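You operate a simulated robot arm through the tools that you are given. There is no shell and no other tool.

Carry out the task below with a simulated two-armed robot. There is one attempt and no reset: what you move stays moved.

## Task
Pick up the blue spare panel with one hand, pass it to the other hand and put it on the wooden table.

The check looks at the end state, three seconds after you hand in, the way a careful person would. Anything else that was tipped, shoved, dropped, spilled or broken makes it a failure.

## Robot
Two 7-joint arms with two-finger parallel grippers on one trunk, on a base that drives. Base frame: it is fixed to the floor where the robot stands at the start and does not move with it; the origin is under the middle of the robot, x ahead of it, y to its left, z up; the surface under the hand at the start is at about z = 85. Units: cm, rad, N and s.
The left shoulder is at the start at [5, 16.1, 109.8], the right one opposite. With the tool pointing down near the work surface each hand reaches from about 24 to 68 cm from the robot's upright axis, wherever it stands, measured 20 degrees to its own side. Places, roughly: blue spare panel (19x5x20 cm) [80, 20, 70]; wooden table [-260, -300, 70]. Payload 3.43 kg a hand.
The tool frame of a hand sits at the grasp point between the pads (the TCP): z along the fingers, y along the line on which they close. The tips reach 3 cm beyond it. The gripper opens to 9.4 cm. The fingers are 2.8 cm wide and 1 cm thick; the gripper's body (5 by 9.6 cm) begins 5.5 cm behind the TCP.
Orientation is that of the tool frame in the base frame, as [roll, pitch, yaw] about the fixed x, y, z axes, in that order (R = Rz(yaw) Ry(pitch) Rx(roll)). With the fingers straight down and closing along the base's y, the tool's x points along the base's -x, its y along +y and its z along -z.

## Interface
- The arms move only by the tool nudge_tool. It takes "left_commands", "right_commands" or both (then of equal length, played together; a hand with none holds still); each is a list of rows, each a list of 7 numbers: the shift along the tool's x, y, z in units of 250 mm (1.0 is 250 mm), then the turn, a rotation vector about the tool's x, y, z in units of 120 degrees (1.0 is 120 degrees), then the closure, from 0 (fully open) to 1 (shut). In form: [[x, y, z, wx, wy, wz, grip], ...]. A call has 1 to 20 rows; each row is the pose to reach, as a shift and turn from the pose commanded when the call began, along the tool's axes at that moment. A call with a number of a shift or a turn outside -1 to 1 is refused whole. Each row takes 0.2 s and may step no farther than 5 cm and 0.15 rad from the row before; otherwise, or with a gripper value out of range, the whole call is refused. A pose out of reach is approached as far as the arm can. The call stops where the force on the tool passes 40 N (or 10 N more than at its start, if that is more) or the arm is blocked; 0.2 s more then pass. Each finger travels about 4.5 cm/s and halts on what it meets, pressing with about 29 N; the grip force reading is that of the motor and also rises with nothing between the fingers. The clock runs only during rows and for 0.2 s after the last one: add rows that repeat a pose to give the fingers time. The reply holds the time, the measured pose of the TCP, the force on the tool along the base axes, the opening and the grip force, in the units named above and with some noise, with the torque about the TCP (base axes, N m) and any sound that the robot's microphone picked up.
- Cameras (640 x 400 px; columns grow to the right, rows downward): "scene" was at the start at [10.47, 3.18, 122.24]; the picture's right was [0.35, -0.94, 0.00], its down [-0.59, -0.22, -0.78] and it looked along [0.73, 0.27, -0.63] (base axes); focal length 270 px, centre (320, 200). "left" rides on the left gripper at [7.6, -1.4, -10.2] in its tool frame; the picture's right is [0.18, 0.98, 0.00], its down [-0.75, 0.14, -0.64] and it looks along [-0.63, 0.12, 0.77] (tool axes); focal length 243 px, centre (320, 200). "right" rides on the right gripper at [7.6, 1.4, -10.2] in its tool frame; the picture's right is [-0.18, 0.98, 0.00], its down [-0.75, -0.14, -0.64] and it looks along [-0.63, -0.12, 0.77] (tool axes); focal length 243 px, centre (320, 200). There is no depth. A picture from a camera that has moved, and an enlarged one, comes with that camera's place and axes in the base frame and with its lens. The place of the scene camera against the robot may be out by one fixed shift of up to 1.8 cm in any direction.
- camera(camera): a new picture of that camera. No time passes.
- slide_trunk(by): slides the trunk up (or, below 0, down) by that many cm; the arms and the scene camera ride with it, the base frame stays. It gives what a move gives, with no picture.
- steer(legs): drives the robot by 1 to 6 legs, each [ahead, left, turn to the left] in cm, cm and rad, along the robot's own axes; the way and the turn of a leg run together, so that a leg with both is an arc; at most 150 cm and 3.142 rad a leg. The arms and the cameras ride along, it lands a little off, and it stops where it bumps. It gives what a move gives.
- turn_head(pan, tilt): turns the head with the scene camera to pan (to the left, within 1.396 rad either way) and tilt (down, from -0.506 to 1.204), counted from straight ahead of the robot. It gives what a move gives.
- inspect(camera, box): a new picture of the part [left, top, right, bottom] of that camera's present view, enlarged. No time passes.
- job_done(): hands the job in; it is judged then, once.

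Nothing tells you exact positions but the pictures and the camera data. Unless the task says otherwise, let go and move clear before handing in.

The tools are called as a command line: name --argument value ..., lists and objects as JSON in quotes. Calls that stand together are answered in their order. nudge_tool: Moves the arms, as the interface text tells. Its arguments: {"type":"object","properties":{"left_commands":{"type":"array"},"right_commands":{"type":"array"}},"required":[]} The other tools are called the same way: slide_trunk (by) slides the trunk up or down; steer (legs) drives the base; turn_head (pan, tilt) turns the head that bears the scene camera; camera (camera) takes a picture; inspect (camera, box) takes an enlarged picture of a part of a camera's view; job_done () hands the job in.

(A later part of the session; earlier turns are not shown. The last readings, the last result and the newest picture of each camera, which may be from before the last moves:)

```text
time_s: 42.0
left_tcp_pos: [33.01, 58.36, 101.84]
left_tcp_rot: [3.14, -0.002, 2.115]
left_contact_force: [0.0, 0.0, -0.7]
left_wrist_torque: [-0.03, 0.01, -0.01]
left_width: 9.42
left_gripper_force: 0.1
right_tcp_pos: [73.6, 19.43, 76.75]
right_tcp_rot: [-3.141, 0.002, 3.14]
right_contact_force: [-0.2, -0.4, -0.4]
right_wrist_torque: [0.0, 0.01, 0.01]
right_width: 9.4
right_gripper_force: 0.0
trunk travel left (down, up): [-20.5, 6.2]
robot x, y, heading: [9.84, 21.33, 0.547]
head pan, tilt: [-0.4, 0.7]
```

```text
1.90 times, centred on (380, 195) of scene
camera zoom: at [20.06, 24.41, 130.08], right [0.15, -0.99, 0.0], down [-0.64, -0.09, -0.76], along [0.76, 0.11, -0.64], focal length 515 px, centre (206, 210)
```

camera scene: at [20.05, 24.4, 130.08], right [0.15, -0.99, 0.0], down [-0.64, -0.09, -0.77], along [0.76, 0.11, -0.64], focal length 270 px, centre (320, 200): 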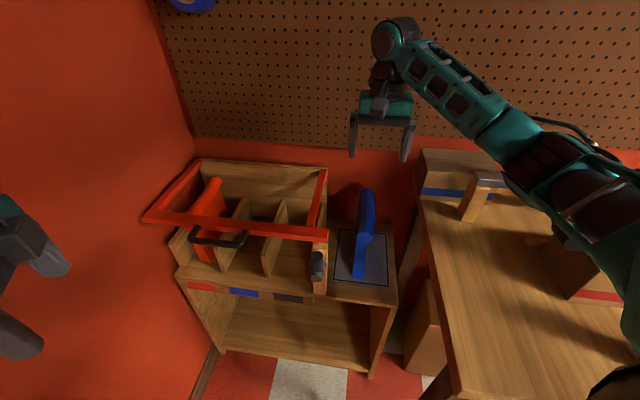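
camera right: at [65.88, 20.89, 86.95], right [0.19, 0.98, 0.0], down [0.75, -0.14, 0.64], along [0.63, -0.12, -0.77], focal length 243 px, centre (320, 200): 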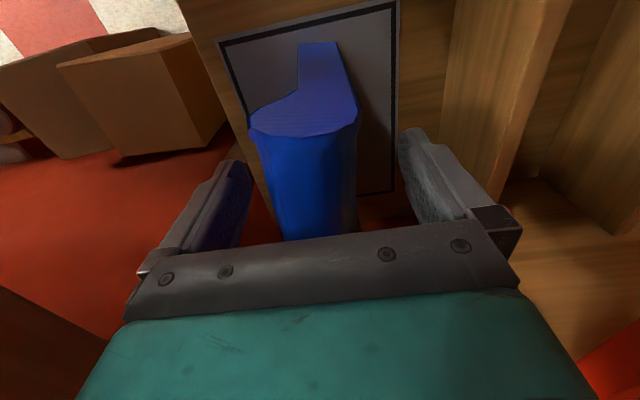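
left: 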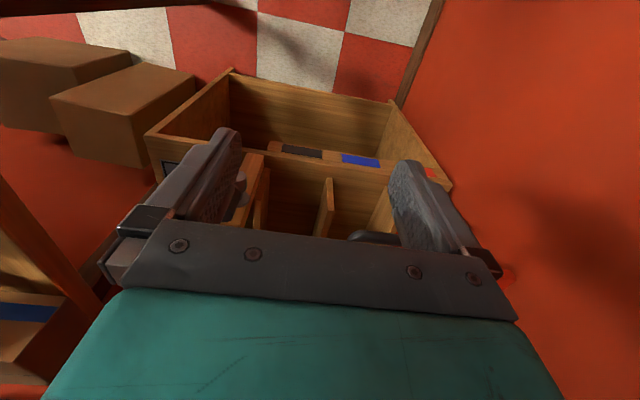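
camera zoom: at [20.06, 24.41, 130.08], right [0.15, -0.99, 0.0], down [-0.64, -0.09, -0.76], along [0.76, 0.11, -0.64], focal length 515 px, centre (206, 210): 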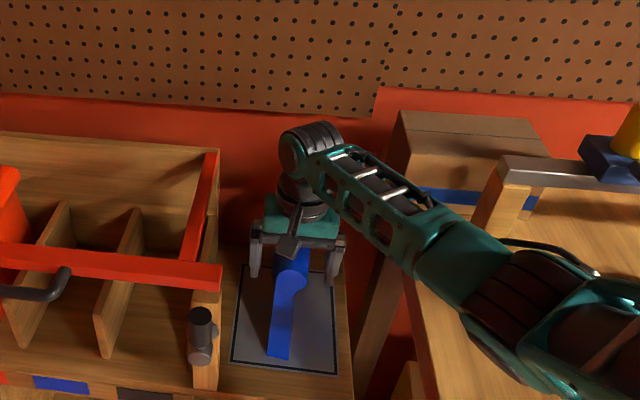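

The hand is well placed around the bead with no contact. Closing the right gripper now.

nudge_tool --right_commands '[[0, 0, 0, 0, 0, 0, 0.3], [0, 0, 0, 0, 0, 0, 0.45], [0, 0, 0, 0, 0, 0, 0.6], [0, 0, 0, 0, 0, 0, 1], [0, 0, 0, 0, 0, 0, 1], [0, 0, 0, 0, 0, 0, 1], [0, 0, 0, 0, 0, 0, 1], [0, 0, 0, 0, 0, 0, 1]]'

camera --camera "right"

inspect --camera "scene" --box '[280, 90, 480, 300]'

```text
time_s: 43.9
left_tcp_pos: [32.96, 58.42, 101.82]
left_tcp_rot: [3.141, -0.002, 2.116]
left_contact_force: [0.1, 0.5, 1.5]
left_wrist_torque: [0.01, -0.01, -0.04]
left_width: 9.39
left_gripper_force: 0.2
right_tcp_pos: [73.53, 19.45, 76.83]
right_tcp_rot: [3.141, -0.001, 3.139]
right_contact_force: [0.2, 0.5, -0.6]
right_wrist_torque: [0.15, 0.04, -0.02]
right_width: 4.77
right_gripper_force: 28.7
trunk travel left (down, up): [-20.5, 6.2]
robot x, y, heading: [9.99, 21.04, 0.546]
head pan, tilt: [-0.4, 0.7]
```

```text
taken
camera right: at [65.88, 20.91, 86.98], right [0.19, 0.98, 0.0], down [0.75, -0.14, 0.64], along [0.63, -0.12, -0.77], focal length 243 px, centre (320, 200)
```

right: 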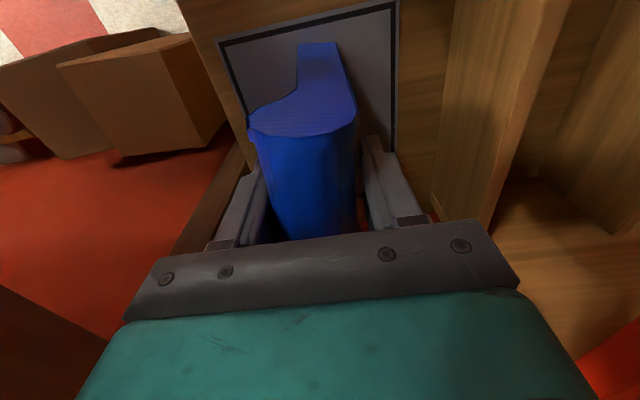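

```text
1.90 times, centred on (380, 195) of scene
camera zoom: at [20.07, 24.41, 130.08], right [0.15, -0.99, 0.0], down [-0.64, -0.09, -0.76], along [0.76, 0.11, -0.64], focal length 515 px, centre (206, 210)
```

zoom: 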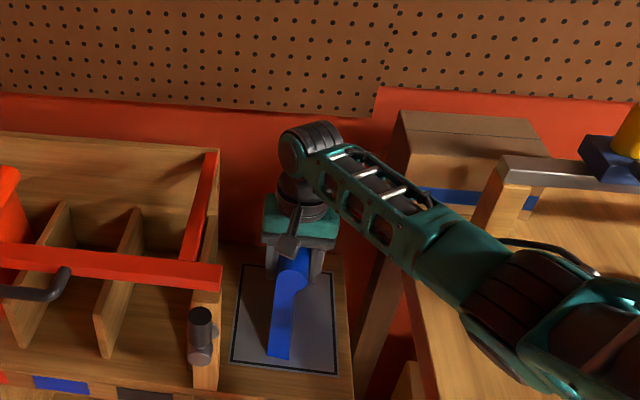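

Firm grip at 4.77 cm width. I'll lift slowly 3 cm to feel the weight and see whether it tips in the grip.

nudge_tool --right_commands '[[0, 0, -0.03, 0, 0, 0, 1], [0, 0, -0.06, 0, 0, 0, 1], [0, 0, -0.09, 0, 0, 0, 1], [0, 0, -0.12, 0, 0, 0, 1], [0, 0, -0.12, 0, 0, 0, 1], [0, 0, -0.12, 0, 0, 0, 1]]'

camera --camera "right"

inspect --camera "scene" --box '[280, 90, 480, 300]'

```text
time_s: 45.2
left_tcp_pos: [32.99, 58.5, 101.81]
left_tcp_rot: [3.14, -0.001, 2.115]
left_contact_force: [0.0, 0.1, 0.1]
left_wrist_torque: [-0.01, -0.02, -0.02]
left_width: 9.39
left_gripper_force: 0.1
right_tcp_pos: [73.62, 19.31, 79.63]
right_tcp_rot: [-3.14, 0.0, 3.14]
right_contact_force: [0.4, -0.1, -1.8]
right_wrist_torque: [-0.02, 0.14, 0.01]
right_width: 4.74
right_gripper_force: 28.9
trunk travel left (down, up): [-20.5, 6.2]
robot x, y, heading: [9.85, 21.02, 0.546]
head pan, tilt: [-0.4, 0.7]
```

```text
taken
camera right: at [65.92, 20.78, 89.92], right [0.19, 0.98, 0.0], down [0.75, -0.14, 0.64], along [0.63, -0.12, -0.77], focal length 243 px, centre (320, 200)
```

right: 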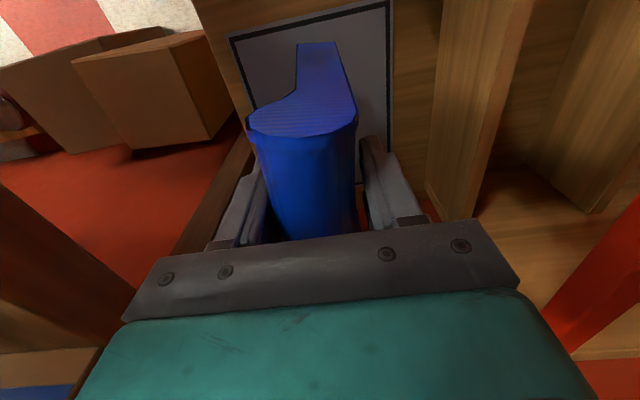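

```text
1.90 times, centred on (380, 195) of scene
camera zoom: at [20.1, 24.41, 130.07], right [0.15, -0.99, 0.0], down [-0.64, -0.09, -0.76], along [0.76, 0.11, -0.64], focal length 515 px, centre (206, 210)
```

zoom: 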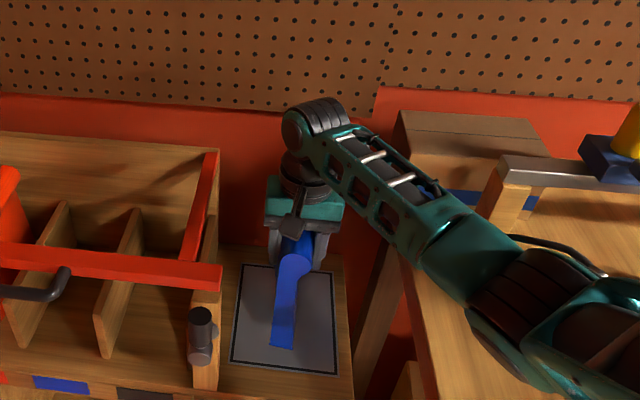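

It's light (about 3 N) and hangs steady in the grip. I'll lift it well above the bar and bench height.

nudge_tool --right_commands '[[0, 0, -0.1, 0, 0, 0, 1], [0, 0, -0.2, 0, 0, 0, 1], [0, 0, -0.3, 0, 0, 0, 1], [0, 0, -0.4, 0, 0, 0, 1], [0, 0, -0.5, 0, 0, 0, 1], [0, 0, -0.6, 0, 0, 0, 1], [0, 0, -0.7, 0, 0, 0, 1], [0, 0, -0.8, 0, 0, 0, 1], [0, 0, -0.9, 0, 0, 0, 1], [0, 0, -1.0, 0, 0, 0, 1], [0, 0, -1.0, 0, 0, 0, 1]]'

slide_trunk --by 6

camera --camera "right"

camera --camera "scene"

```text
time_s: 47.6
left_tcp_pos: [32.91, 58.33, 101.7]
left_tcp_rot: [3.141, -0.003, 2.116]
left_contact_force: [-0.3, 0.8, 0.1]
left_wrist_torque: [0.03, 0.0, 0.0]
left_width: 9.41
left_gripper_force: 0.1
right_tcp_pos: [73.8, 19.47, 104.62]
right_tcp_rot: [-3.14, -0.002, 3.139]
right_contact_force: [0.7, -0.5, -2.5]
right_wrist_torque: [-0.01, 0.16, 0.01]
right_width: 4.73
right_gripper_force: 29.2
trunk travel left (down, up): [-20.5, 6.2]
robot x, y, heading: [9.81, 20.88, 0.543]
head pan, tilt: [-0.4, 0.7]
```

```text
time_s: 48.6
left_tcp_pos: [33.02, 58.47, 107.82]
left_tcp_rot: [-3.141, 0.0, 2.116]
left_contact_force: [-0.7, -0.1, 1.0]
left_wrist_torque: [-0.01, 0.01, -0.02]
left_width: 9.39
left_gripper_force: 0.0
right_tcp_pos: [73.73, 19.54, 110.57]
right_tcp_rot: [-3.139, 0.002, 3.141]
right_contact_force: [-0.2, 0.5, -3.2]
right_wrist_torque: [0.03, 0.14, 0.02]
right_width: 4.73
right_gripper_force: 29.1
trunk travel left (down, up): [-26.5, 0.2]
robot x, y, heading: [10.01, 21.0, 0.541]
head pan, tilt: [-0.4, 0.7]
```

```text
taken
camera right: at [66.0, 21.0, 120.89], right [0.19, 0.98, 0.0], down [0.75, -0.14, 0.64], along [0.63, -0.12, -0.77], focal length 243 px, centre (320, 200)
```

right: 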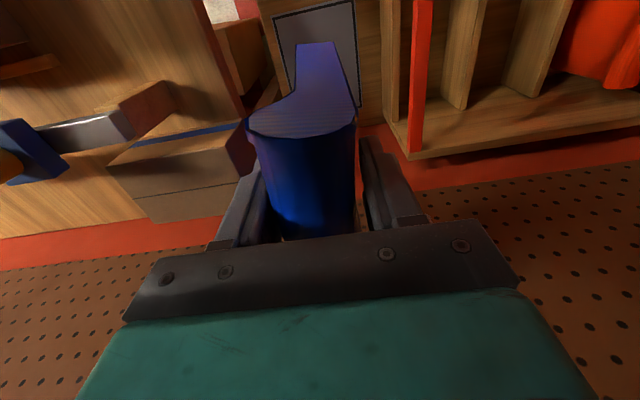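

```text
taken
camera scene: at [20.12, 24.42, 136.07], right [0.15, -0.99, 0.0], down [-0.64, -0.09, -0.76], along [0.76, 0.11, -0.64], focal length 270 px, centre (320, 200)
```

scene: 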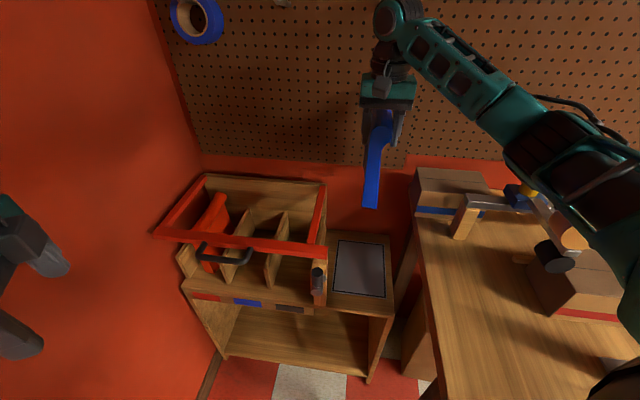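

The panel is free, with its bottom near z≈94, clear of bar and bench. Next I'll back straight away from the shelf (world −x) before pulling the arm in.

steer --legs '[[-12, 7.25, 0]]'

camera --camera "scene"

```text
time_s: 50.0
left_tcp_pos: [19.19, 58.4, 107.86]
left_tcp_rot: [3.139, -0.003, 2.116]
left_contact_force: [0.3, -0.4, -0.5]
left_wrist_torque: [0.02, 0.01, -0.01]
left_width: 9.39
left_gripper_force: 0.1
right_tcp_pos: [59.71, 19.37, 110.73]
right_tcp_rot: [-3.14, 0.0, 3.139]
right_contact_force: [0.1, -0.6, -3.4]
right_wrist_torque: [-0.03, 0.13, 0.0]
right_width: 4.73
right_gripper_force: 29.1
trunk travel left (down, up): [-26.5, 0.2]
robot x, y, heading: [-3.92, 21.23, 0.54]
head pan, tilt: [-0.4, 0.7]
```

```text
taken
camera scene: at [6.16, 24.36, 136.08], right [0.14, -0.99, 0.0], down [-0.64, -0.09, -0.77], along [0.76, 0.11, -0.64], focal length 270 px, centre (320, 200)
```

scene: 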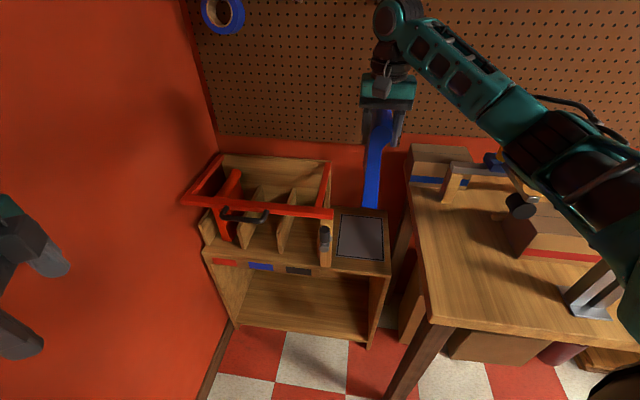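

Clear of the shelf. Now I'll pull the right hand in front of the robot while turning the panel so its free half points toward my left hand.

nudge_tool --right_commands '[[0.058, 0.032, 0, 0, 0, -0.07, 1], [0.116, 0.065, 0, 0, 0, -0.14, 1], [0.175, 0.098, 0, 0, 0, -0.21, 1], [0.233, 0.13, 0, 0, 0, -0.28, 1], [0.291, 0.163, 0, 0, 0, -0.35, 1], [0.35, 0.195, 0, 0, 0, -0.42, 1], [0.408, 0.228, 0, 0, 0, -0.49, 1], [0.466, 0.26, 0, 0, 0, -0.56, 1], [0.524, 0.293, 0, 0, 0, -0.63, 1], [0.583, 0.326, 0, 0, 0, -0.7, 1], [0.641, 0.358, 0, 0, 0, -0.77, 1], [0.699, 0.391, 0, 0, 0, -0.84, 1], [0.758, 0.423, 0, 0, 0, -0.91, 1], [0.816, 0.456, 0, 0, 0, -0.98, 1], [0.816, 0.456, 0, 0, 0, -0.98, 1]]'

turn_head --pan 0 --tilt 0.6

camera --camera "scene"

turn_head --pan -1.39 --tilt 0.3

camera --camera "scene"

```text
time_s: 53.2
left_tcp_pos: [19.23, 58.43, 107.9]
left_tcp_rot: [3.141, -0.003, 2.115]
left_contact_force: [0.2, 0.1, -0.2]
left_wrist_torque: [-0.03, 0.0, 0.02]
left_width: 9.39
left_gripper_force: 0.1
right_tcp_pos: [39.31, 30.82, 110.65]
right_tcp_rot: [3.141, 0.0, -1.089]
right_contact_force: [0.4, 0.3, -2.6]
right_wrist_torque: [-0.14, -0.07, -0.03]
right_width: 4.74
right_gripper_force: 28.9
trunk travel left (down, up): [-26.5, 0.2]
robot x, y, heading: [-4.1, 21.2, 0.546]
head pan, tilt: [-0.4, 0.7]
```

```text
time_s: 54.0
left_tcp_pos: [19.27, 58.45, 107.93]
left_tcp_rot: [-3.141, -0.003, 2.116]
left_contact_force: [0.4, 0.8, -0.2]
left_wrist_torque: [0.0, 0.01, -0.03]
left_width: 9.4
left_gripper_force: 0.1
right_tcp_pos: [39.49, 30.89, 110.77]
right_tcp_rot: [3.14, 0.0, -1.093]
right_contact_force: [0.2, -0.8, -2.7]
right_wrist_torque: [-0.12, -0.06, -0.02]
right_width: 4.73
right_gripper_force: 28.5
trunk travel left (down, up): [-26.5, 0.2]
robot x, y, heading: [-4.28, 20.63, 0.541]
head pan, tilt: [0.0, 0.6]
```

```text
taken
camera scene: at [5.4, 27.71, 136.94], right [0.52, -0.86, 0.0], down [-0.48, -0.29, -0.82], along [0.71, 0.43, -0.57], focal length 270 px, centre (320, 200)
```

scene: 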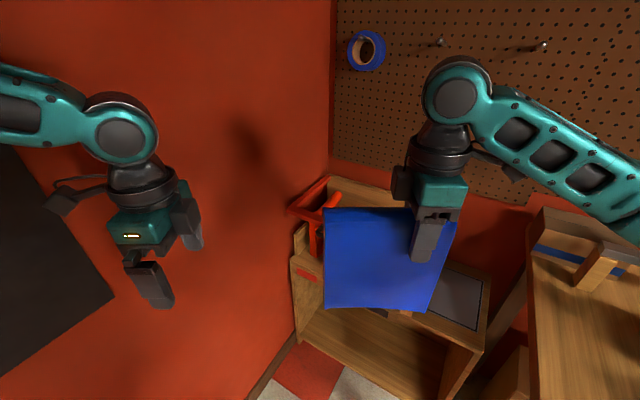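

```text
time_s: 55.6
left_tcp_pos: [19.24, 58.49, 107.84]
left_tcp_rot: [3.14, -0.002, 2.115]
left_contact_force: [-0.6, -0.2, -0.8]
left_wrist_torque: [-0.02, 0.03, 0.0]
left_width: 9.42
left_gripper_force: 0.1
right_tcp_pos: [39.43, 30.92, 110.64]
right_tcp_rot: [3.141, 0.0, -1.093]
right_contact_force: [0.4, 1.2, -3.5]
right_wrist_torque: [-0.12, -0.07, 0.0]
right_width: 4.72
right_gripper_force: 29.3
trunk travel left (down, up): [-26.5, 0.2]
robot x, y, heading: [-3.96, 20.92, 0.547]
head pan, tilt: [-1.389, 0.3]
```

```text
taken
camera scene: at [4.05, 16.16, 139.69], right [-0.75, -0.66, 0.0], down [-0.2, 0.22, -0.96], along [0.63, -0.71, -0.3], focal length 270 px, centre (320, 200)
```

scene: 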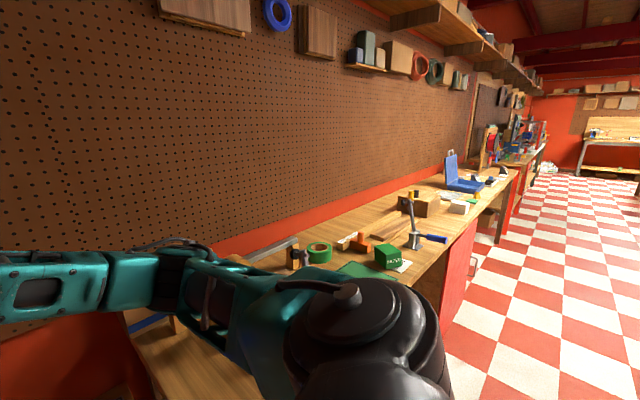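

The panel is held flat in front of me and the view to the right shows the long bench and an open aisle. I'll shift away from the wall, then turn right in steps while looking for the wooden table.

steer --legs '[[-8.6, -6.5, 0], [0, 0, -0.6]]'

camera --camera "scene"

camera --camera "right"

```text
time_s: 58.5
left_tcp_pos: [32.42, 28.48, 107.83]
left_tcp_rot: [3.142, -0.002, 1.511]
left_contact_force: [0.1, -0.8, 0.1]
left_wrist_torque: [0.04, 0.01, -0.01]
left_width: 9.38
left_gripper_force: 0.0
right_tcp_pos: [33.42, -5.48, 110.62]
right_tcp_rot: [3.141, 0.0, -1.697]
right_contact_force: [1.0, -0.2, -2.1]
right_wrist_torque: [-0.16, -0.04, 0.01]
right_width: 4.72
right_gripper_force: 29.2
trunk travel left (down, up): [-26.5, 0.2]
robot x, y, heading: [-8.21, 11.17, -0.055]
head pan, tilt: [-1.389, 0.3]
```

```text
taken
camera scene: at [-4.43, 1.56, 139.68], right [-0.99, -0.12, 0.0], down [-0.04, 0.29, -0.96], along [0.12, -0.95, -0.3], focal length 270 px, centre (320, 200)
```

scene: 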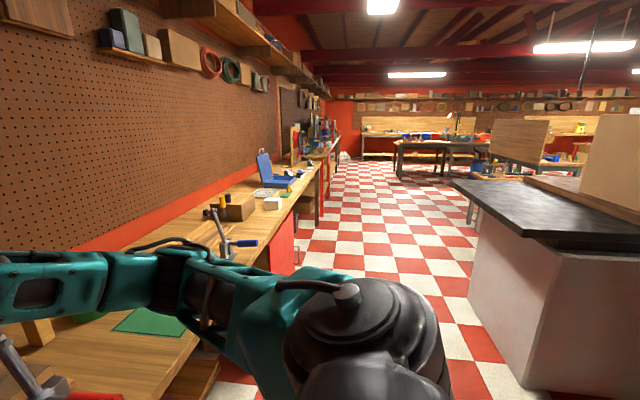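

```text
taken
camera right: at [30.96, -12.93, 120.95], right [-0.95, 0.31, 0.0], down [0.24, 0.73, 0.64], along [0.2, 0.61, -0.77], focal length 243 px, centre (320, 200)
```

right: 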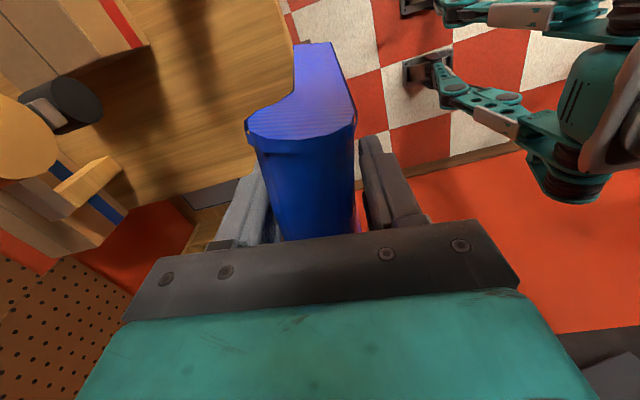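

I can see the aisle along −y, and an island with a black top whose corner is around (−90, −112). I'll turn further right to find the wooden table.

steer --legs '[[0, 0, -1.2]]'

camera --camera "scene"

turn_head --pan -0.5 --tilt 0.25

camera --camera "scene"

```text
time_s: 61.9
left_tcp_pos: [22.69, -20.75, 107.77]
left_tcp_rot: [-3.141, -0.002, 0.3]
left_contact_force: [-1.2, 0.1, -0.6]
left_wrist_torque: [0.03, -0.01, -0.02]
left_width: 9.39
left_gripper_force: 0.0
right_tcp_pos: [-8.92, -33.72, 110.68]
right_tcp_rot: [3.14, -0.001, -2.908]
right_contact_force: [-1.0, 0.0, -2.9]
right_wrist_torque: [-0.03, 0.11, -0.01]
right_width: 4.76
right_gripper_force: 29.3
trunk travel left (down, up): [-26.5, 0.2]
robot x, y, heading: [-8.26, 10.93, -1.274]
head pan, tilt: [-1.389, 0.3]
```

```text
taken
camera scene: at [-16.68, 2.91, 139.69], right [-0.46, 0.89, 0.0], down [0.26, 0.14, -0.96], along [-0.85, -0.44, -0.3], focal length 270 px, centre (320, 200)
```

scene: 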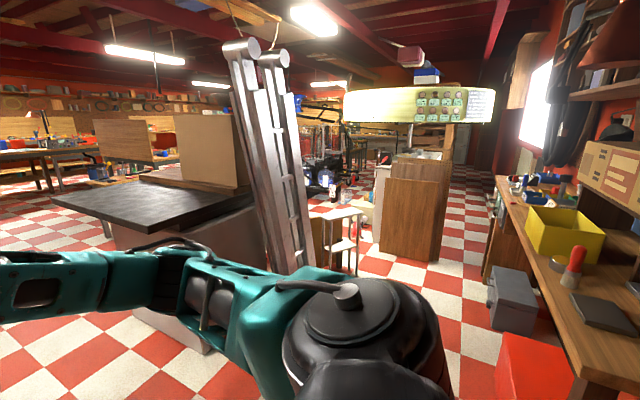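

```text
time_s: 63.1
left_tcp_pos: [22.78, -20.76, 107.79]
left_tcp_rot: [3.141, -0.003, 0.301]
left_contact_force: [0.0, -1.4, 0.4]
left_wrist_torque: [0.0, 0.01, -0.01]
left_width: 9.42
left_gripper_force: 0.0
right_tcp_pos: [-8.83, -33.67, 110.76]
right_tcp_rot: [3.14, -0.001, -2.909]
right_contact_force: [-0.4, -0.5, -2.5]
right_wrist_torque: [-0.07, 0.13, 0.0]
right_width: 4.73
right_gripper_force: 28.8
trunk travel left (down, up): [-26.5, 0.2]
robot x, y, heading: [-8.15, 10.98, -1.273]
head pan, tilt: [-0.499, 0.25]
```

```text
taken
camera scene: at [-10.25, -1.91, 140.16], right [-0.98, 0.2, 0.0], down [0.05, 0.24, -0.97], along [-0.19, -0.95, -0.25], focal length 270 px, centre (320, 200)
```

scene: 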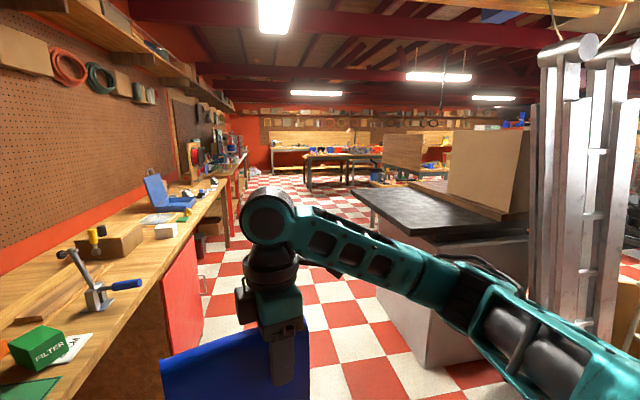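

inspect --camera "scene" --box '[340, 110, 560, 250]'

turn_head --pan -1.2 --tilt 0.2

inspect --camera "scene" --box '[0, 60, 320, 260]'

inspect --camera "scene" --box '[320, 60, 640, 260]'

```text
2.86 times, centred on (450, 180) of scene
camera zoom: at [-10.25, -1.91, 140.16], right [-0.98, 0.2, 0.0], down [0.05, 0.24, -0.97], along [-0.19, -0.95, -0.25], focal length 773 px, centre (-51, 257)
```

zoom: 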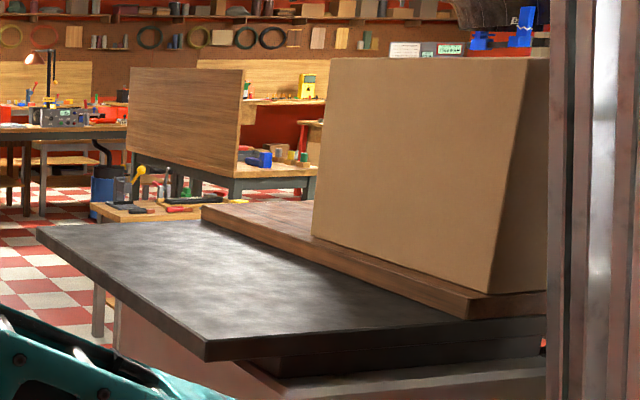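

```text
time_s: 64.2
left_tcp_pos: [22.73, -20.71, 107.92]
left_tcp_rot: [-3.141, -0.002, 0.301]
left_contact_force: [-0.6, 0.4, 0.3]
left_wrist_torque: [-0.01, -0.04, 0.0]
left_width: 9.38
left_gripper_force: 0.1
right_tcp_pos: [-8.91, -33.79, 110.62]
right_tcp_rot: [3.14, -0.003, -2.908]
right_contact_force: [0.9, 0.0, -2.0]
right_wrist_torque: [-0.05, 0.12, 0.01]
right_width: 4.72
right_gripper_force: 28.6
trunk travel left (down, up): [-26.5, 0.2]
robot x, y, heading: [-7.82, 10.9, -1.271]
head pan, tilt: [-1.201, 0.201]
```

```text
2.00 times, centred on (160, 160) of scene
camera zoom: at [-15.69, 1.45, 140.61], right [-0.62, 0.78, 0.0], down [0.16, 0.12, -0.98], along [-0.77, -0.61, -0.2], focal length 541 px, centre (640, 280)
```

zoom: 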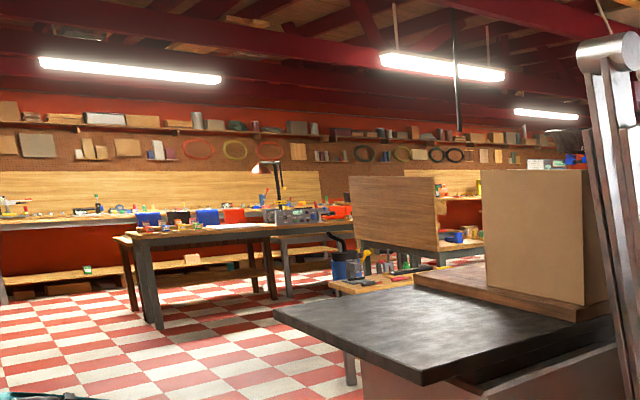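

```text
2.00 times, centred on (480, 160) of scene
camera zoom: at [-15.69, 1.45, 140.61], right [-0.62, 0.78, 0.0], down [0.16, 0.12, -0.98], along [-0.77, -0.61, -0.2], focal length 541 px, centre (0, 280)
```

zoom: 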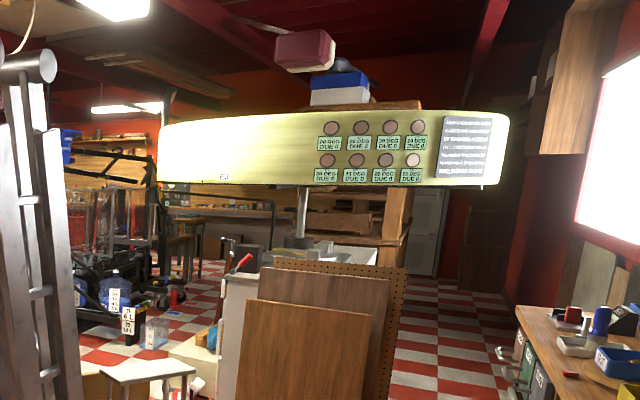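

A black-topped island blocks the direct line. Behind it, past its far corner near (−82, −219), I can see a wooden table with tools, its near corner at about (−157, −356). I'll go down the open aisle first: face −y and shift to its middle.

steer --legs '[[0, 0, -0.3], [0, -20, 0]]'

turn_head --pan 0.0 --tilt 0.35

camera --camera "scene"

turn_head --pan -0.8 --tilt 0.35

camera --camera "scene"

```text
time_s: 67.5
left_tcp_pos: [-8.22, -28.49, 107.84]
left_tcp_rot: [3.141, -0.002, 0.001]
left_contact_force: [-0.7, -0.4, 0.7]
left_wrist_torque: [-0.01, -0.02, -0.03]
left_width: 9.38
left_gripper_force: 0.1
right_tcp_pos: [-42.33, -31.45, 110.63]
right_tcp_rot: [3.14, 0.0, 3.075]
right_contact_force: [0.2, -0.5, -2.5]
right_wrist_torque: [-0.03, 0.11, 0.0]
right_width: 4.74
right_gripper_force: 29.1
trunk travel left (down, up): [-26.5, 0.2]
robot x, y, heading: [-28.09, 10.31, -1.575]
head pan, tilt: [-1.201, 0.201]
```

```text
time_s: 68.9
left_tcp_pos: [-8.33, -28.39, 107.85]
left_tcp_rot: [3.141, -0.003, 0.001]
left_contact_force: [-0.4, -0.7, -0.6]
left_wrist_torque: [0.01, 0.0, -0.02]
left_width: 9.37
left_gripper_force: 0.0
right_tcp_pos: [-42.28, -31.47, 110.61]
right_tcp_rot: [3.141, -0.002, 3.076]
right_contact_force: [-0.7, 0.1, -2.9]
right_wrist_torque: [0.0, 0.15, -0.01]
right_width: 4.72
right_gripper_force: 28.9
trunk travel left (down, up): [-26.5, 0.2]
robot x, y, heading: [-28.21, 11.11, -1.574]
head pan, tilt: [0.0, 0.351]
```

```text
taken
camera scene: at [-29.88, -2.29, 139.21], right [-1.0, 0.0, 0.0], down [0.0, 0.34, -0.94], along [0.0, -0.94, -0.34], focal length 270 px, centre (320, 200)
```

scene: 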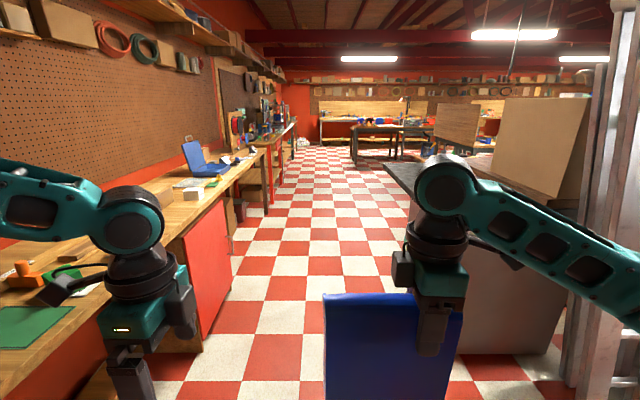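

```text
time_s: 70.0
left_tcp_pos: [-8.32, -28.45, 107.88]
left_tcp_rot: [3.141, -0.001, 0.001]
left_contact_force: [0.0, -0.8, -0.2]
left_wrist_torque: [0.02, -0.04, -0.01]
left_width: 9.39
left_gripper_force: 0.0
right_tcp_pos: [-42.23, -31.41, 110.57]
right_tcp_rot: [3.14, -0.001, 3.075]
right_contact_force: [0.3, 0.2, -3.0]
right_wrist_torque: [0.01, 0.11, 0.04]
right_width: 4.73
right_gripper_force: 29.1
trunk travel left (down, up): [-26.5, 0.2]
robot x, y, heading: [-28.23, 10.69, -1.573]
head pan, tilt: [-0.799, 0.351]
```

```text
taken
camera scene: at [-36.54, 0.52, 139.21], right [-0.7, 0.72, 0.0], down [0.25, 0.24, -0.94], along [-0.67, -0.66, -0.34], focal length 270 px, centre (320, 200)
```

scene: 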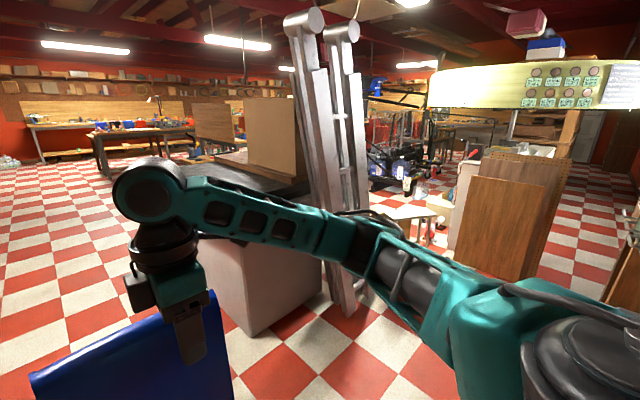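

The aisle straight ahead is clear, the ladder and island are well to my right (x < −82) and the bench to my left (x > 33). Driving ahead in two legs.

steer --legs '[[130, 0, 0]]'

turn_head --pan -0.3 --tilt 0.35

camera --camera "scene"

```text
time_s: 76.6
left_tcp_pos: [-8.93, -158.39, 107.66]
left_tcp_rot: [3.141, -0.001, -0.007]
left_contact_force: [-0.1, -0.5, -0.4]
left_wrist_torque: [0.01, 0.03, -0.04]
left_width: 9.42
left_gripper_force: 0.0
right_tcp_pos: [-42.99, -161.13, 110.66]
right_tcp_rot: [3.138, -0.003, 3.069]
right_contact_force: [0.7, 0.0, -3.0]
right_wrist_torque: [0.03, 0.13, 0.01]
right_width: 4.72
right_gripper_force: 29.2
trunk travel left (down, up): [-26.5, 0.2]
robot x, y, heading: [-28.81, -119.01, -1.58]
head pan, tilt: [-0.799, 0.351]
```

```text
time_s: 77.5
left_tcp_pos: [-8.99, -158.43, 107.89]
left_tcp_rot: [3.14, -0.003, -0.008]
left_contact_force: [0.5, 0.7, 0.2]
left_wrist_torque: [-0.01, -0.01, -0.02]
left_width: 9.38
left_gripper_force: 0.0
right_tcp_pos: [-42.99, -161.22, 110.63]
right_tcp_rot: [3.14, -0.002, 3.069]
right_contact_force: [0.6, 0.2, -2.9]
right_wrist_torque: [0.0, 0.13, 0.02]
right_width: 4.72
right_gripper_force: 28.7
trunk travel left (down, up): [-26.5, 0.2]
robot x, y, heading: [-28.52, -119.15, -1.579]
head pan, tilt: [-0.3, 0.351]
```

```text
taken
camera scene: at [-33.14, -131.68, 139.21], right [-0.95, 0.3, 0.0], down [0.1, 0.33, -0.94], along [-0.28, -0.9, -0.34], focal length 270 px, centre (320, 200)
```

scene: 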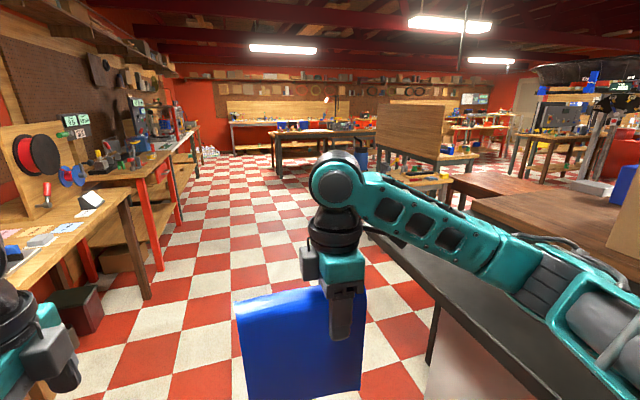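

inspect --camera "scene" --box '[360, 90, 640, 265]'

steer --legs '[[80, 0, 0]]'

turn_head --pan -0.8 --tilt 0.35

camera --camera "scene"

turn_head --pan -1.39 --tilt 0.4

camera --camera "scene"

```text
2.29 times, centred on (500, 178) of scene
camera zoom: at [-33.14, -131.68, 139.21], right [-0.95, 0.3, 0.0], down [0.1, 0.33, -0.94], along [-0.28, -0.9, -0.34], focal length 618 px, centre (-91, 251)
```

zoom: 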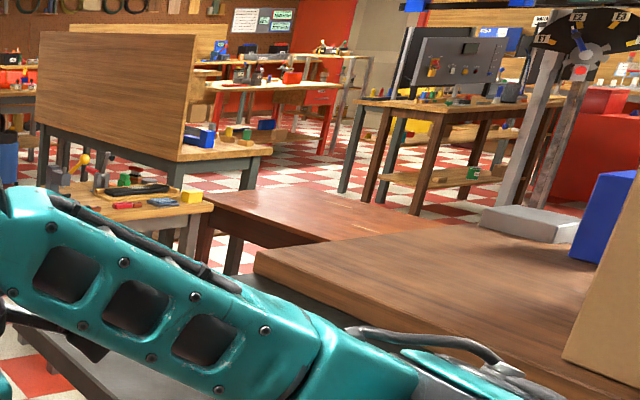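

```text
time_s: 81.8
left_tcp_pos: [-8.58, -237.26, 107.78]
left_tcp_rot: [3.141, -0.002, 0.004]
left_contact_force: [-0.1, -0.6, -0.4]
left_wrist_torque: [-0.02, 0.03, 0.0]
left_width: 9.4
left_gripper_force: 0.1
right_tcp_pos: [-42.71, -240.35, 110.56]
right_tcp_rot: [3.14, -0.002, 3.076]
right_contact_force: [-0.2, 0.0, -2.8]
right_wrist_torque: [0.04, 0.14, -0.01]
right_width: 4.73
right_gripper_force: 29.3
trunk travel left (down, up): [-26.5, 0.2]
robot x, y, heading: [-28.72, -197.78, -1.568]
head pan, tilt: [-0.3, 0.351]
```

```text
time_s: 82.7
left_tcp_pos: [-8.59, -237.32, 107.89]
left_tcp_rot: [3.141, -0.002, 0.004]
left_contact_force: [-0.4, -0.2, -0.6]
left_wrist_torque: [0.0, 0.02, -0.01]
left_width: 9.39
left_gripper_force: 0.1
right_tcp_pos: [-42.69, -240.28, 110.73]
right_tcp_rot: [3.139, -0.003, 3.077]
right_contact_force: [-0.3, 0.3, -3.1]
right_wrist_torque: [0.0, 0.14, 0.0]
right_width: 4.72
right_gripper_force: 28.7
trunk travel left (down, up): [-26.5, 0.2]
robot x, y, heading: [-28.7, -198.12, -1.566]
head pan, tilt: [-0.799, 0.351]
```

```text
taken
camera scene: at [-37.02, -208.43, 139.21], right [-0.7, 0.71, 0.0], down [0.25, 0.24, -0.94], along [-0.67, -0.66, -0.34], focal length 270 px, centre (320, 200)
```

scene: 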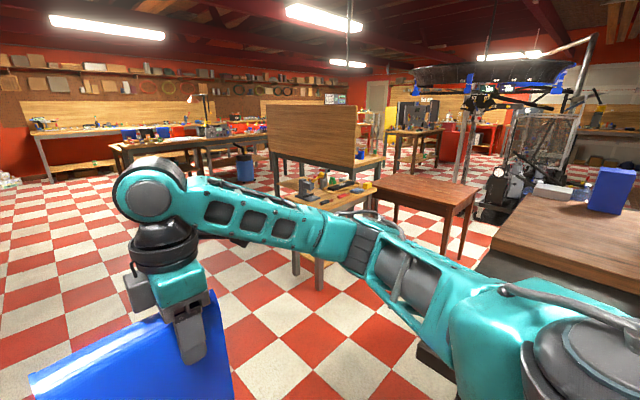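

```text
time_s: 83.7
left_tcp_pos: [-8.59, -237.32, 107.82]
left_tcp_rot: [3.14, -0.003, 0.005]
left_contact_force: [-0.5, -0.2, -0.1]
left_wrist_torque: [0.01, -0.02, -0.01]
left_width: 9.38
left_gripper_force: 0.1
right_tcp_pos: [-42.69, -240.49, 110.73]
right_tcp_rot: [3.14, -0.003, 3.078]
right_contact_force: [0.9, 0.5, -2.6]
right_wrist_torque: [-0.03, 0.09, -0.04]
right_width: 4.7
right_gripper_force: 28.7
trunk travel left (down, up): [-26.5, 0.2]
robot x, y, heading: [-28.77, -197.97, -1.569]
head pan, tilt: [-1.389, 0.4]
```

```text
taken
camera scene: at [-39.48, -203.63, 138.76], right [-0.19, 0.98, 0.0], down [0.38, 0.07, -0.92], along [-0.91, -0.17, -0.39], focal length 270 px, centre (320, 200)
```

scene: 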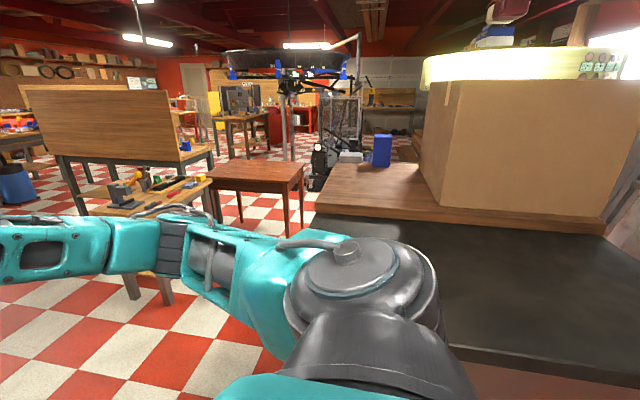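

The empty reddish-brown wooden table sits right where the target place (−260, −300, 70) projects. I'll zoom in to measure it.

inspect --camera "scene" --box '[160, 130, 360, 255]'

turn_head --pan -0.9 --tilt 0.35

inspect --camera "scene" --box '[240, 120, 480, 300]'

```text
3.20 times, centred on (260, 192) of scene
camera zoom: at [-39.48, -203.63, 138.76], right [-0.19, 0.98, 0.0], down [0.38, 0.07, -0.92], along [-0.91, -0.17, -0.39], focal length 865 px, centre (512, 224)
```

zoom: 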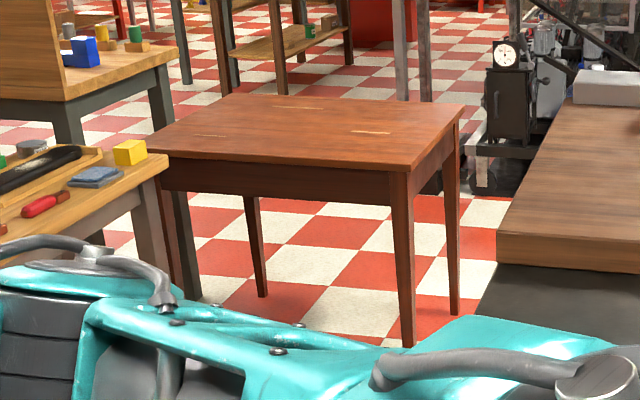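

```text
time_s: 84.6
left_tcp_pos: [-8.6, -237.33, 107.9]
left_tcp_rot: [3.14, -0.001, 0.002]
left_contact_force: [0.4, 0.2, 0.2]
left_wrist_torque: [0.01, 0.0, -0.01]
left_width: 9.42
left_gripper_force: 0.0
right_tcp_pos: [-42.56, -240.41, 110.62]
right_tcp_rot: [3.141, -0.002, 3.08]
right_contact_force: [0.5, -0.1, -2.4]
right_wrist_torque: [0.03, 0.16, -0.04]
right_width: 4.72
right_gripper_force: 29.3
trunk travel left (down, up): [-26.5, 0.2]
robot x, y, heading: [-28.38, -198.07, -1.568]
head pan, tilt: [-0.901, 0.351]
```

```text
2.22 times, centred on (360, 210) of scene
camera zoom: at [-37.65, -207.71, 139.21], right [-0.62, 0.78, 0.0], down [0.27, 0.21, -0.94], along [-0.73, -0.59, -0.34], focal length 601 px, centre (231, 178)
```

zoom: 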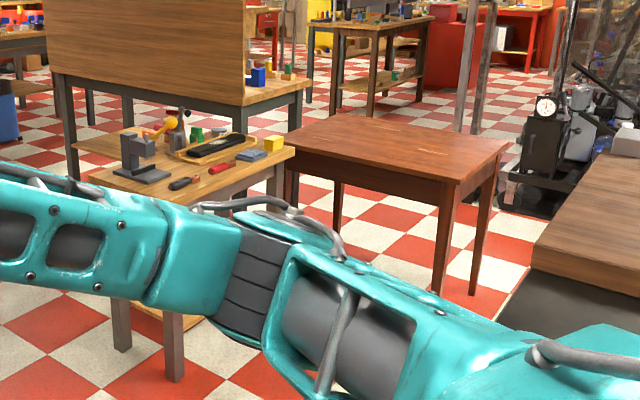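

The target table is empty: roughly x −288…−229, y −338…−264, top at z≈70. A small tool bench sits at its near-left corner (y < −332). I'll continue down the aisle to y≈−286 and turn right to face it.

steer --legs '[[88, 0, 0], [0, 0, -1.571]]'

turn_head --pan 0 --tilt 0.4

camera --camera "scene"

```text
time_s: 93.1
left_tcp_pos: [-68.87, -305.82, 107.82]
left_tcp_rot: [-3.14, -0.003, -1.587]
left_contact_force: [-0.8, 0.0, -0.6]
left_wrist_torque: [-0.03, 0.01, -0.01]
left_width: 9.39
left_gripper_force: 0.1
right_tcp_pos: [-71.37, -271.83, 110.62]
right_tcp_rot: [3.139, -0.002, 1.489]
right_contact_force: [0.1, -0.6, -2.9]
right_wrist_torque: [0.08, 0.03, -0.02]
right_width: 4.73
right_gripper_force: 28.9
trunk travel left (down, up): [-26.5, 0.2]
robot x, y, heading: [-29.38, -286.81, 3.127]
head pan, tilt: [-0.901, 0.351]
```

```text
time_s: 94.3
left_tcp_pos: [-68.84, -305.96, 107.82]
left_tcp_rot: [3.141, 0.0, -1.586]
left_contact_force: [-1.0, -1.4, 0.9]
left_wrist_torque: [-0.01, 0.02, -0.02]
left_width: 9.38
left_gripper_force: 0.0
right_tcp_pos: [-71.18, -271.84, 110.67]
right_tcp_rot: [3.14, -0.002, 1.489]
right_contact_force: [-0.2, 0.4, -3.3]
right_wrist_torque: [0.1, 0.02, -0.02]
right_width: 4.75
right_gripper_force: 29.1
trunk travel left (down, up): [-26.5, 0.2]
robot x, y, heading: [-28.92, -286.61, 3.124]
head pan, tilt: [0.0, 0.4]
```

```text
taken
camera scene: at [-44.01, -286.07, 138.76], right [0.02, 1.0, 0.0], down [0.39, -0.01, -0.92], along [-0.92, 0.02, -0.39], focal length 270 px, centre (320, 200)
```

scene: 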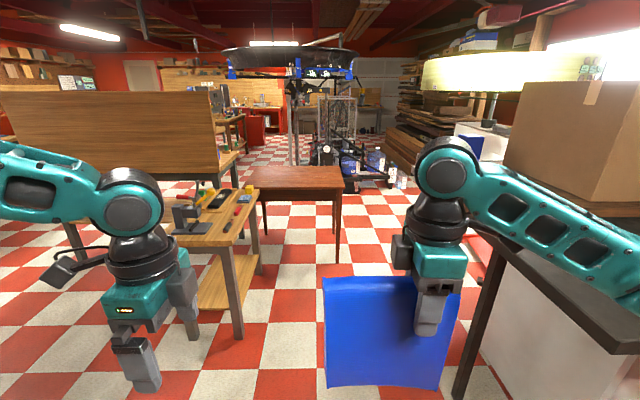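

The route to the table is open between the tool bench (left) and the island (right). I'll drive closer, staying slightly to the right, and stop in open floor for the handover.

steer --legs '[[70, -4, 0]]'

camera --camera "scene"

camera --camera "left"

```text
time_s: 98.1
left_tcp_pos: [-137.94, -301.12, 107.78]
left_tcp_rot: [-3.141, -0.003, -1.583]
left_contact_force: [0.0, 0.1, 0.4]
left_wrist_torque: [0.02, -0.01, 0.02]
left_width: 9.38
left_gripper_force: 0.1
right_tcp_pos: [-140.6, -266.98, 110.65]
right_tcp_rot: [3.139, 0.0, 1.495]
right_contact_force: [-0.3, 0.3, -3.2]
right_wrist_torque: [0.17, -0.04, 0.03]
right_width: 4.76
right_gripper_force: 29.0
trunk travel left (down, up): [-26.5, 0.2]
robot x, y, heading: [-98.12, -281.44, 3.126]
head pan, tilt: [0.0, 0.4]
```

```text
taken
camera scene: at [-113.35, -281.19, 138.75], right [0.01, 1.0, 0.0], down [0.39, 0.0, -0.92], along [-0.92, 0.01, -0.39], focal length 270 px, centre (320, 200)
```

scene: 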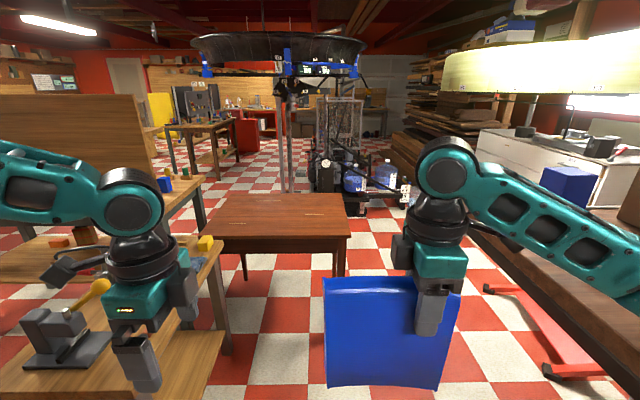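

```text
taken
camera left: at [-136.81, -308.72, 118.07], right [-0.99, -0.17, 0.0], down [-0.13, 0.76, 0.64], along [-0.11, 0.63, -0.77], focal length 243 px, centre (320, 200)
```

left: 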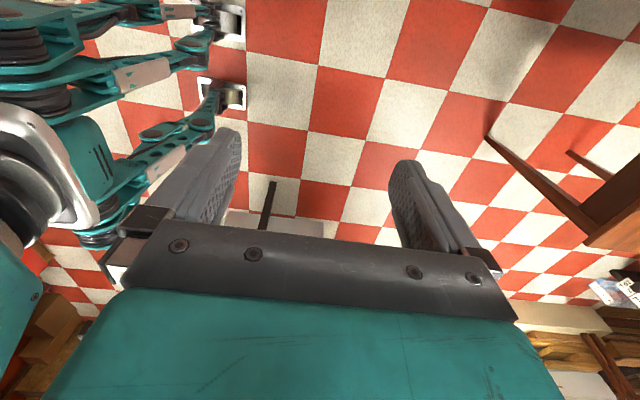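

This spot is open. Before bringing the left hand in I'll zoom in on both hands to judge how close the wrists can come.

inspect --camera "scene" --box '[310, 120, 550, 400]'

inspect --camera "scene" --box '[20, 150, 240, 400]'

camera --camera "right"

```text
1.43 times, centred on (430, 260) of scene
camera zoom: at [-113.35, -281.19, 138.75], right [0.01, 1.0, 0.0], down [0.39, 0.0, -0.92], along [-0.92, 0.01, -0.39], focal length 386 px, centre (163, 114)
```

zoom: 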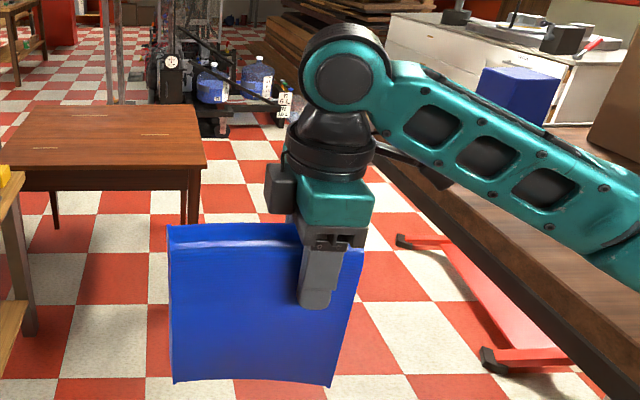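

```text
1.60 times, centred on (130, 275) of scene
camera zoom: at [-113.35, -281.19, 138.75], right [0.01, 1.0, 0.0], down [0.39, 0.0, -0.92], along [-0.92, 0.01, -0.39], focal length 433 px, centre (624, 80)
```

zoom: 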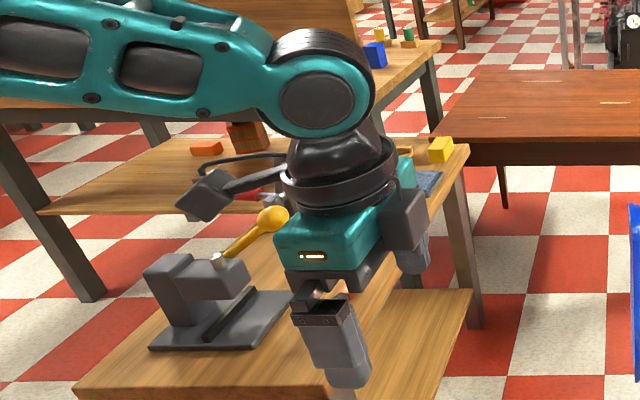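

```text
taken
camera right: at [-138.76, -259.57, 120.93], right [0.97, -0.26, 0.0], down [-0.2, -0.74, 0.64], along [-0.17, -0.62, -0.77], focal length 243 px, centre (320, 200)
```

right: 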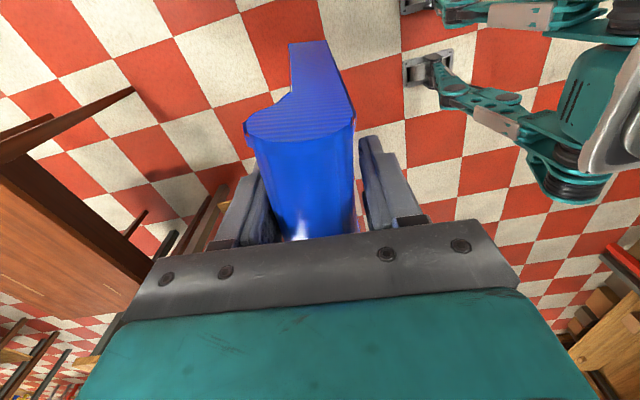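

Each hand has a box sticking out about 5 cm on its inner side, so I'll bring the left hand in tilted about 15° outward, gripping roughly 10 cm from the right hand. First step: raise, tilt, and come part way.

nudge_tool --left_commands '[[0, 0.02, -0.142, 0, -0.031, 0.0076, 0], [0, 0.05, -0.284, 0, -0.062, 0.0152, 0], [0, 0.09, -0.426, 0, -0.093, 0.0228, 0], [0, 0.12, -0.568, 0, -0.124, 0.0304, 0], [-0.15, 0.149, -0.568, 0, -0.124, 0.0304, 0], [-0.3, 0.149, -0.568, 0, -0.124, 0.0304, 0], [-0.45, 0.149, -0.568, 0, -0.124, 0.0304, 0], [-0.45, 0.149, -0.568, 0, -0.124, 0.0304, 0]]'

camera --camera "scene"

camera --camera "left"

```text
time_s: 99.9
left_tcp_pos: [-141.56, -289.86, 121.96]
left_tcp_rot: [3.131, 0.259, -1.647]
left_contact_force: [0.2, 0.0, 1.2]
left_wrist_torque: [0.03, 0.04, 0.03]
left_width: 9.42
left_gripper_force: 0.1
right_tcp_pos: [-140.62, -267.11, 110.75]
right_tcp_rot: [3.141, -0.001, 1.492]
right_contact_force: [0.2, -0.7, -4.0]
right_wrist_torque: [0.13, 0.04, -0.04]
right_width: 4.76
right_gripper_force: 29.3
trunk travel left (down, up): [-26.5, 0.2]
robot x, y, heading: [-98.29, -281.33, 3.133]
head pan, tilt: [0.0, 0.4]
```

```text
taken
camera scene: at [-113.24, -281.2, 138.77], right [0.01, 1.0, 0.0], down [0.39, 0.0, -0.92], along [-0.92, 0.01, -0.39], focal length 270 px, centre (320, 200)
```

scene: 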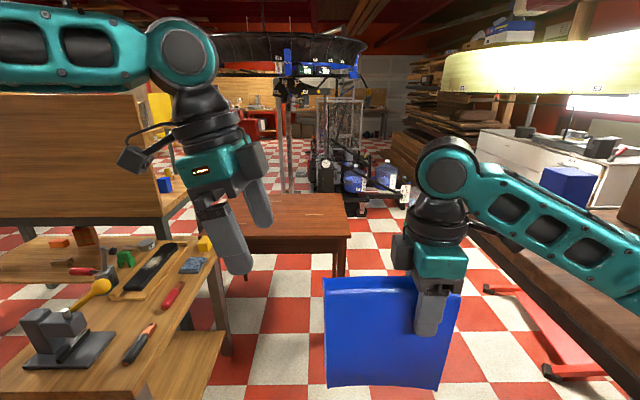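

```text
taken
camera left: at [-140.83, -299.95, 129.88], right [-0.99, -0.1, -0.04], down [-0.09, 0.57, 0.81], along [-0.06, 0.81, -0.58], focal length 243 px, centre (320, 200)
```

left: 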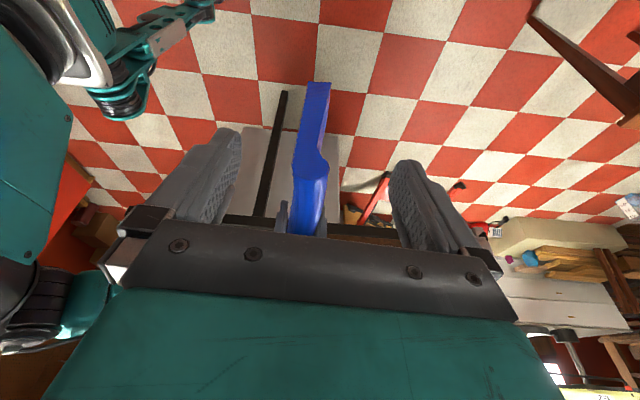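

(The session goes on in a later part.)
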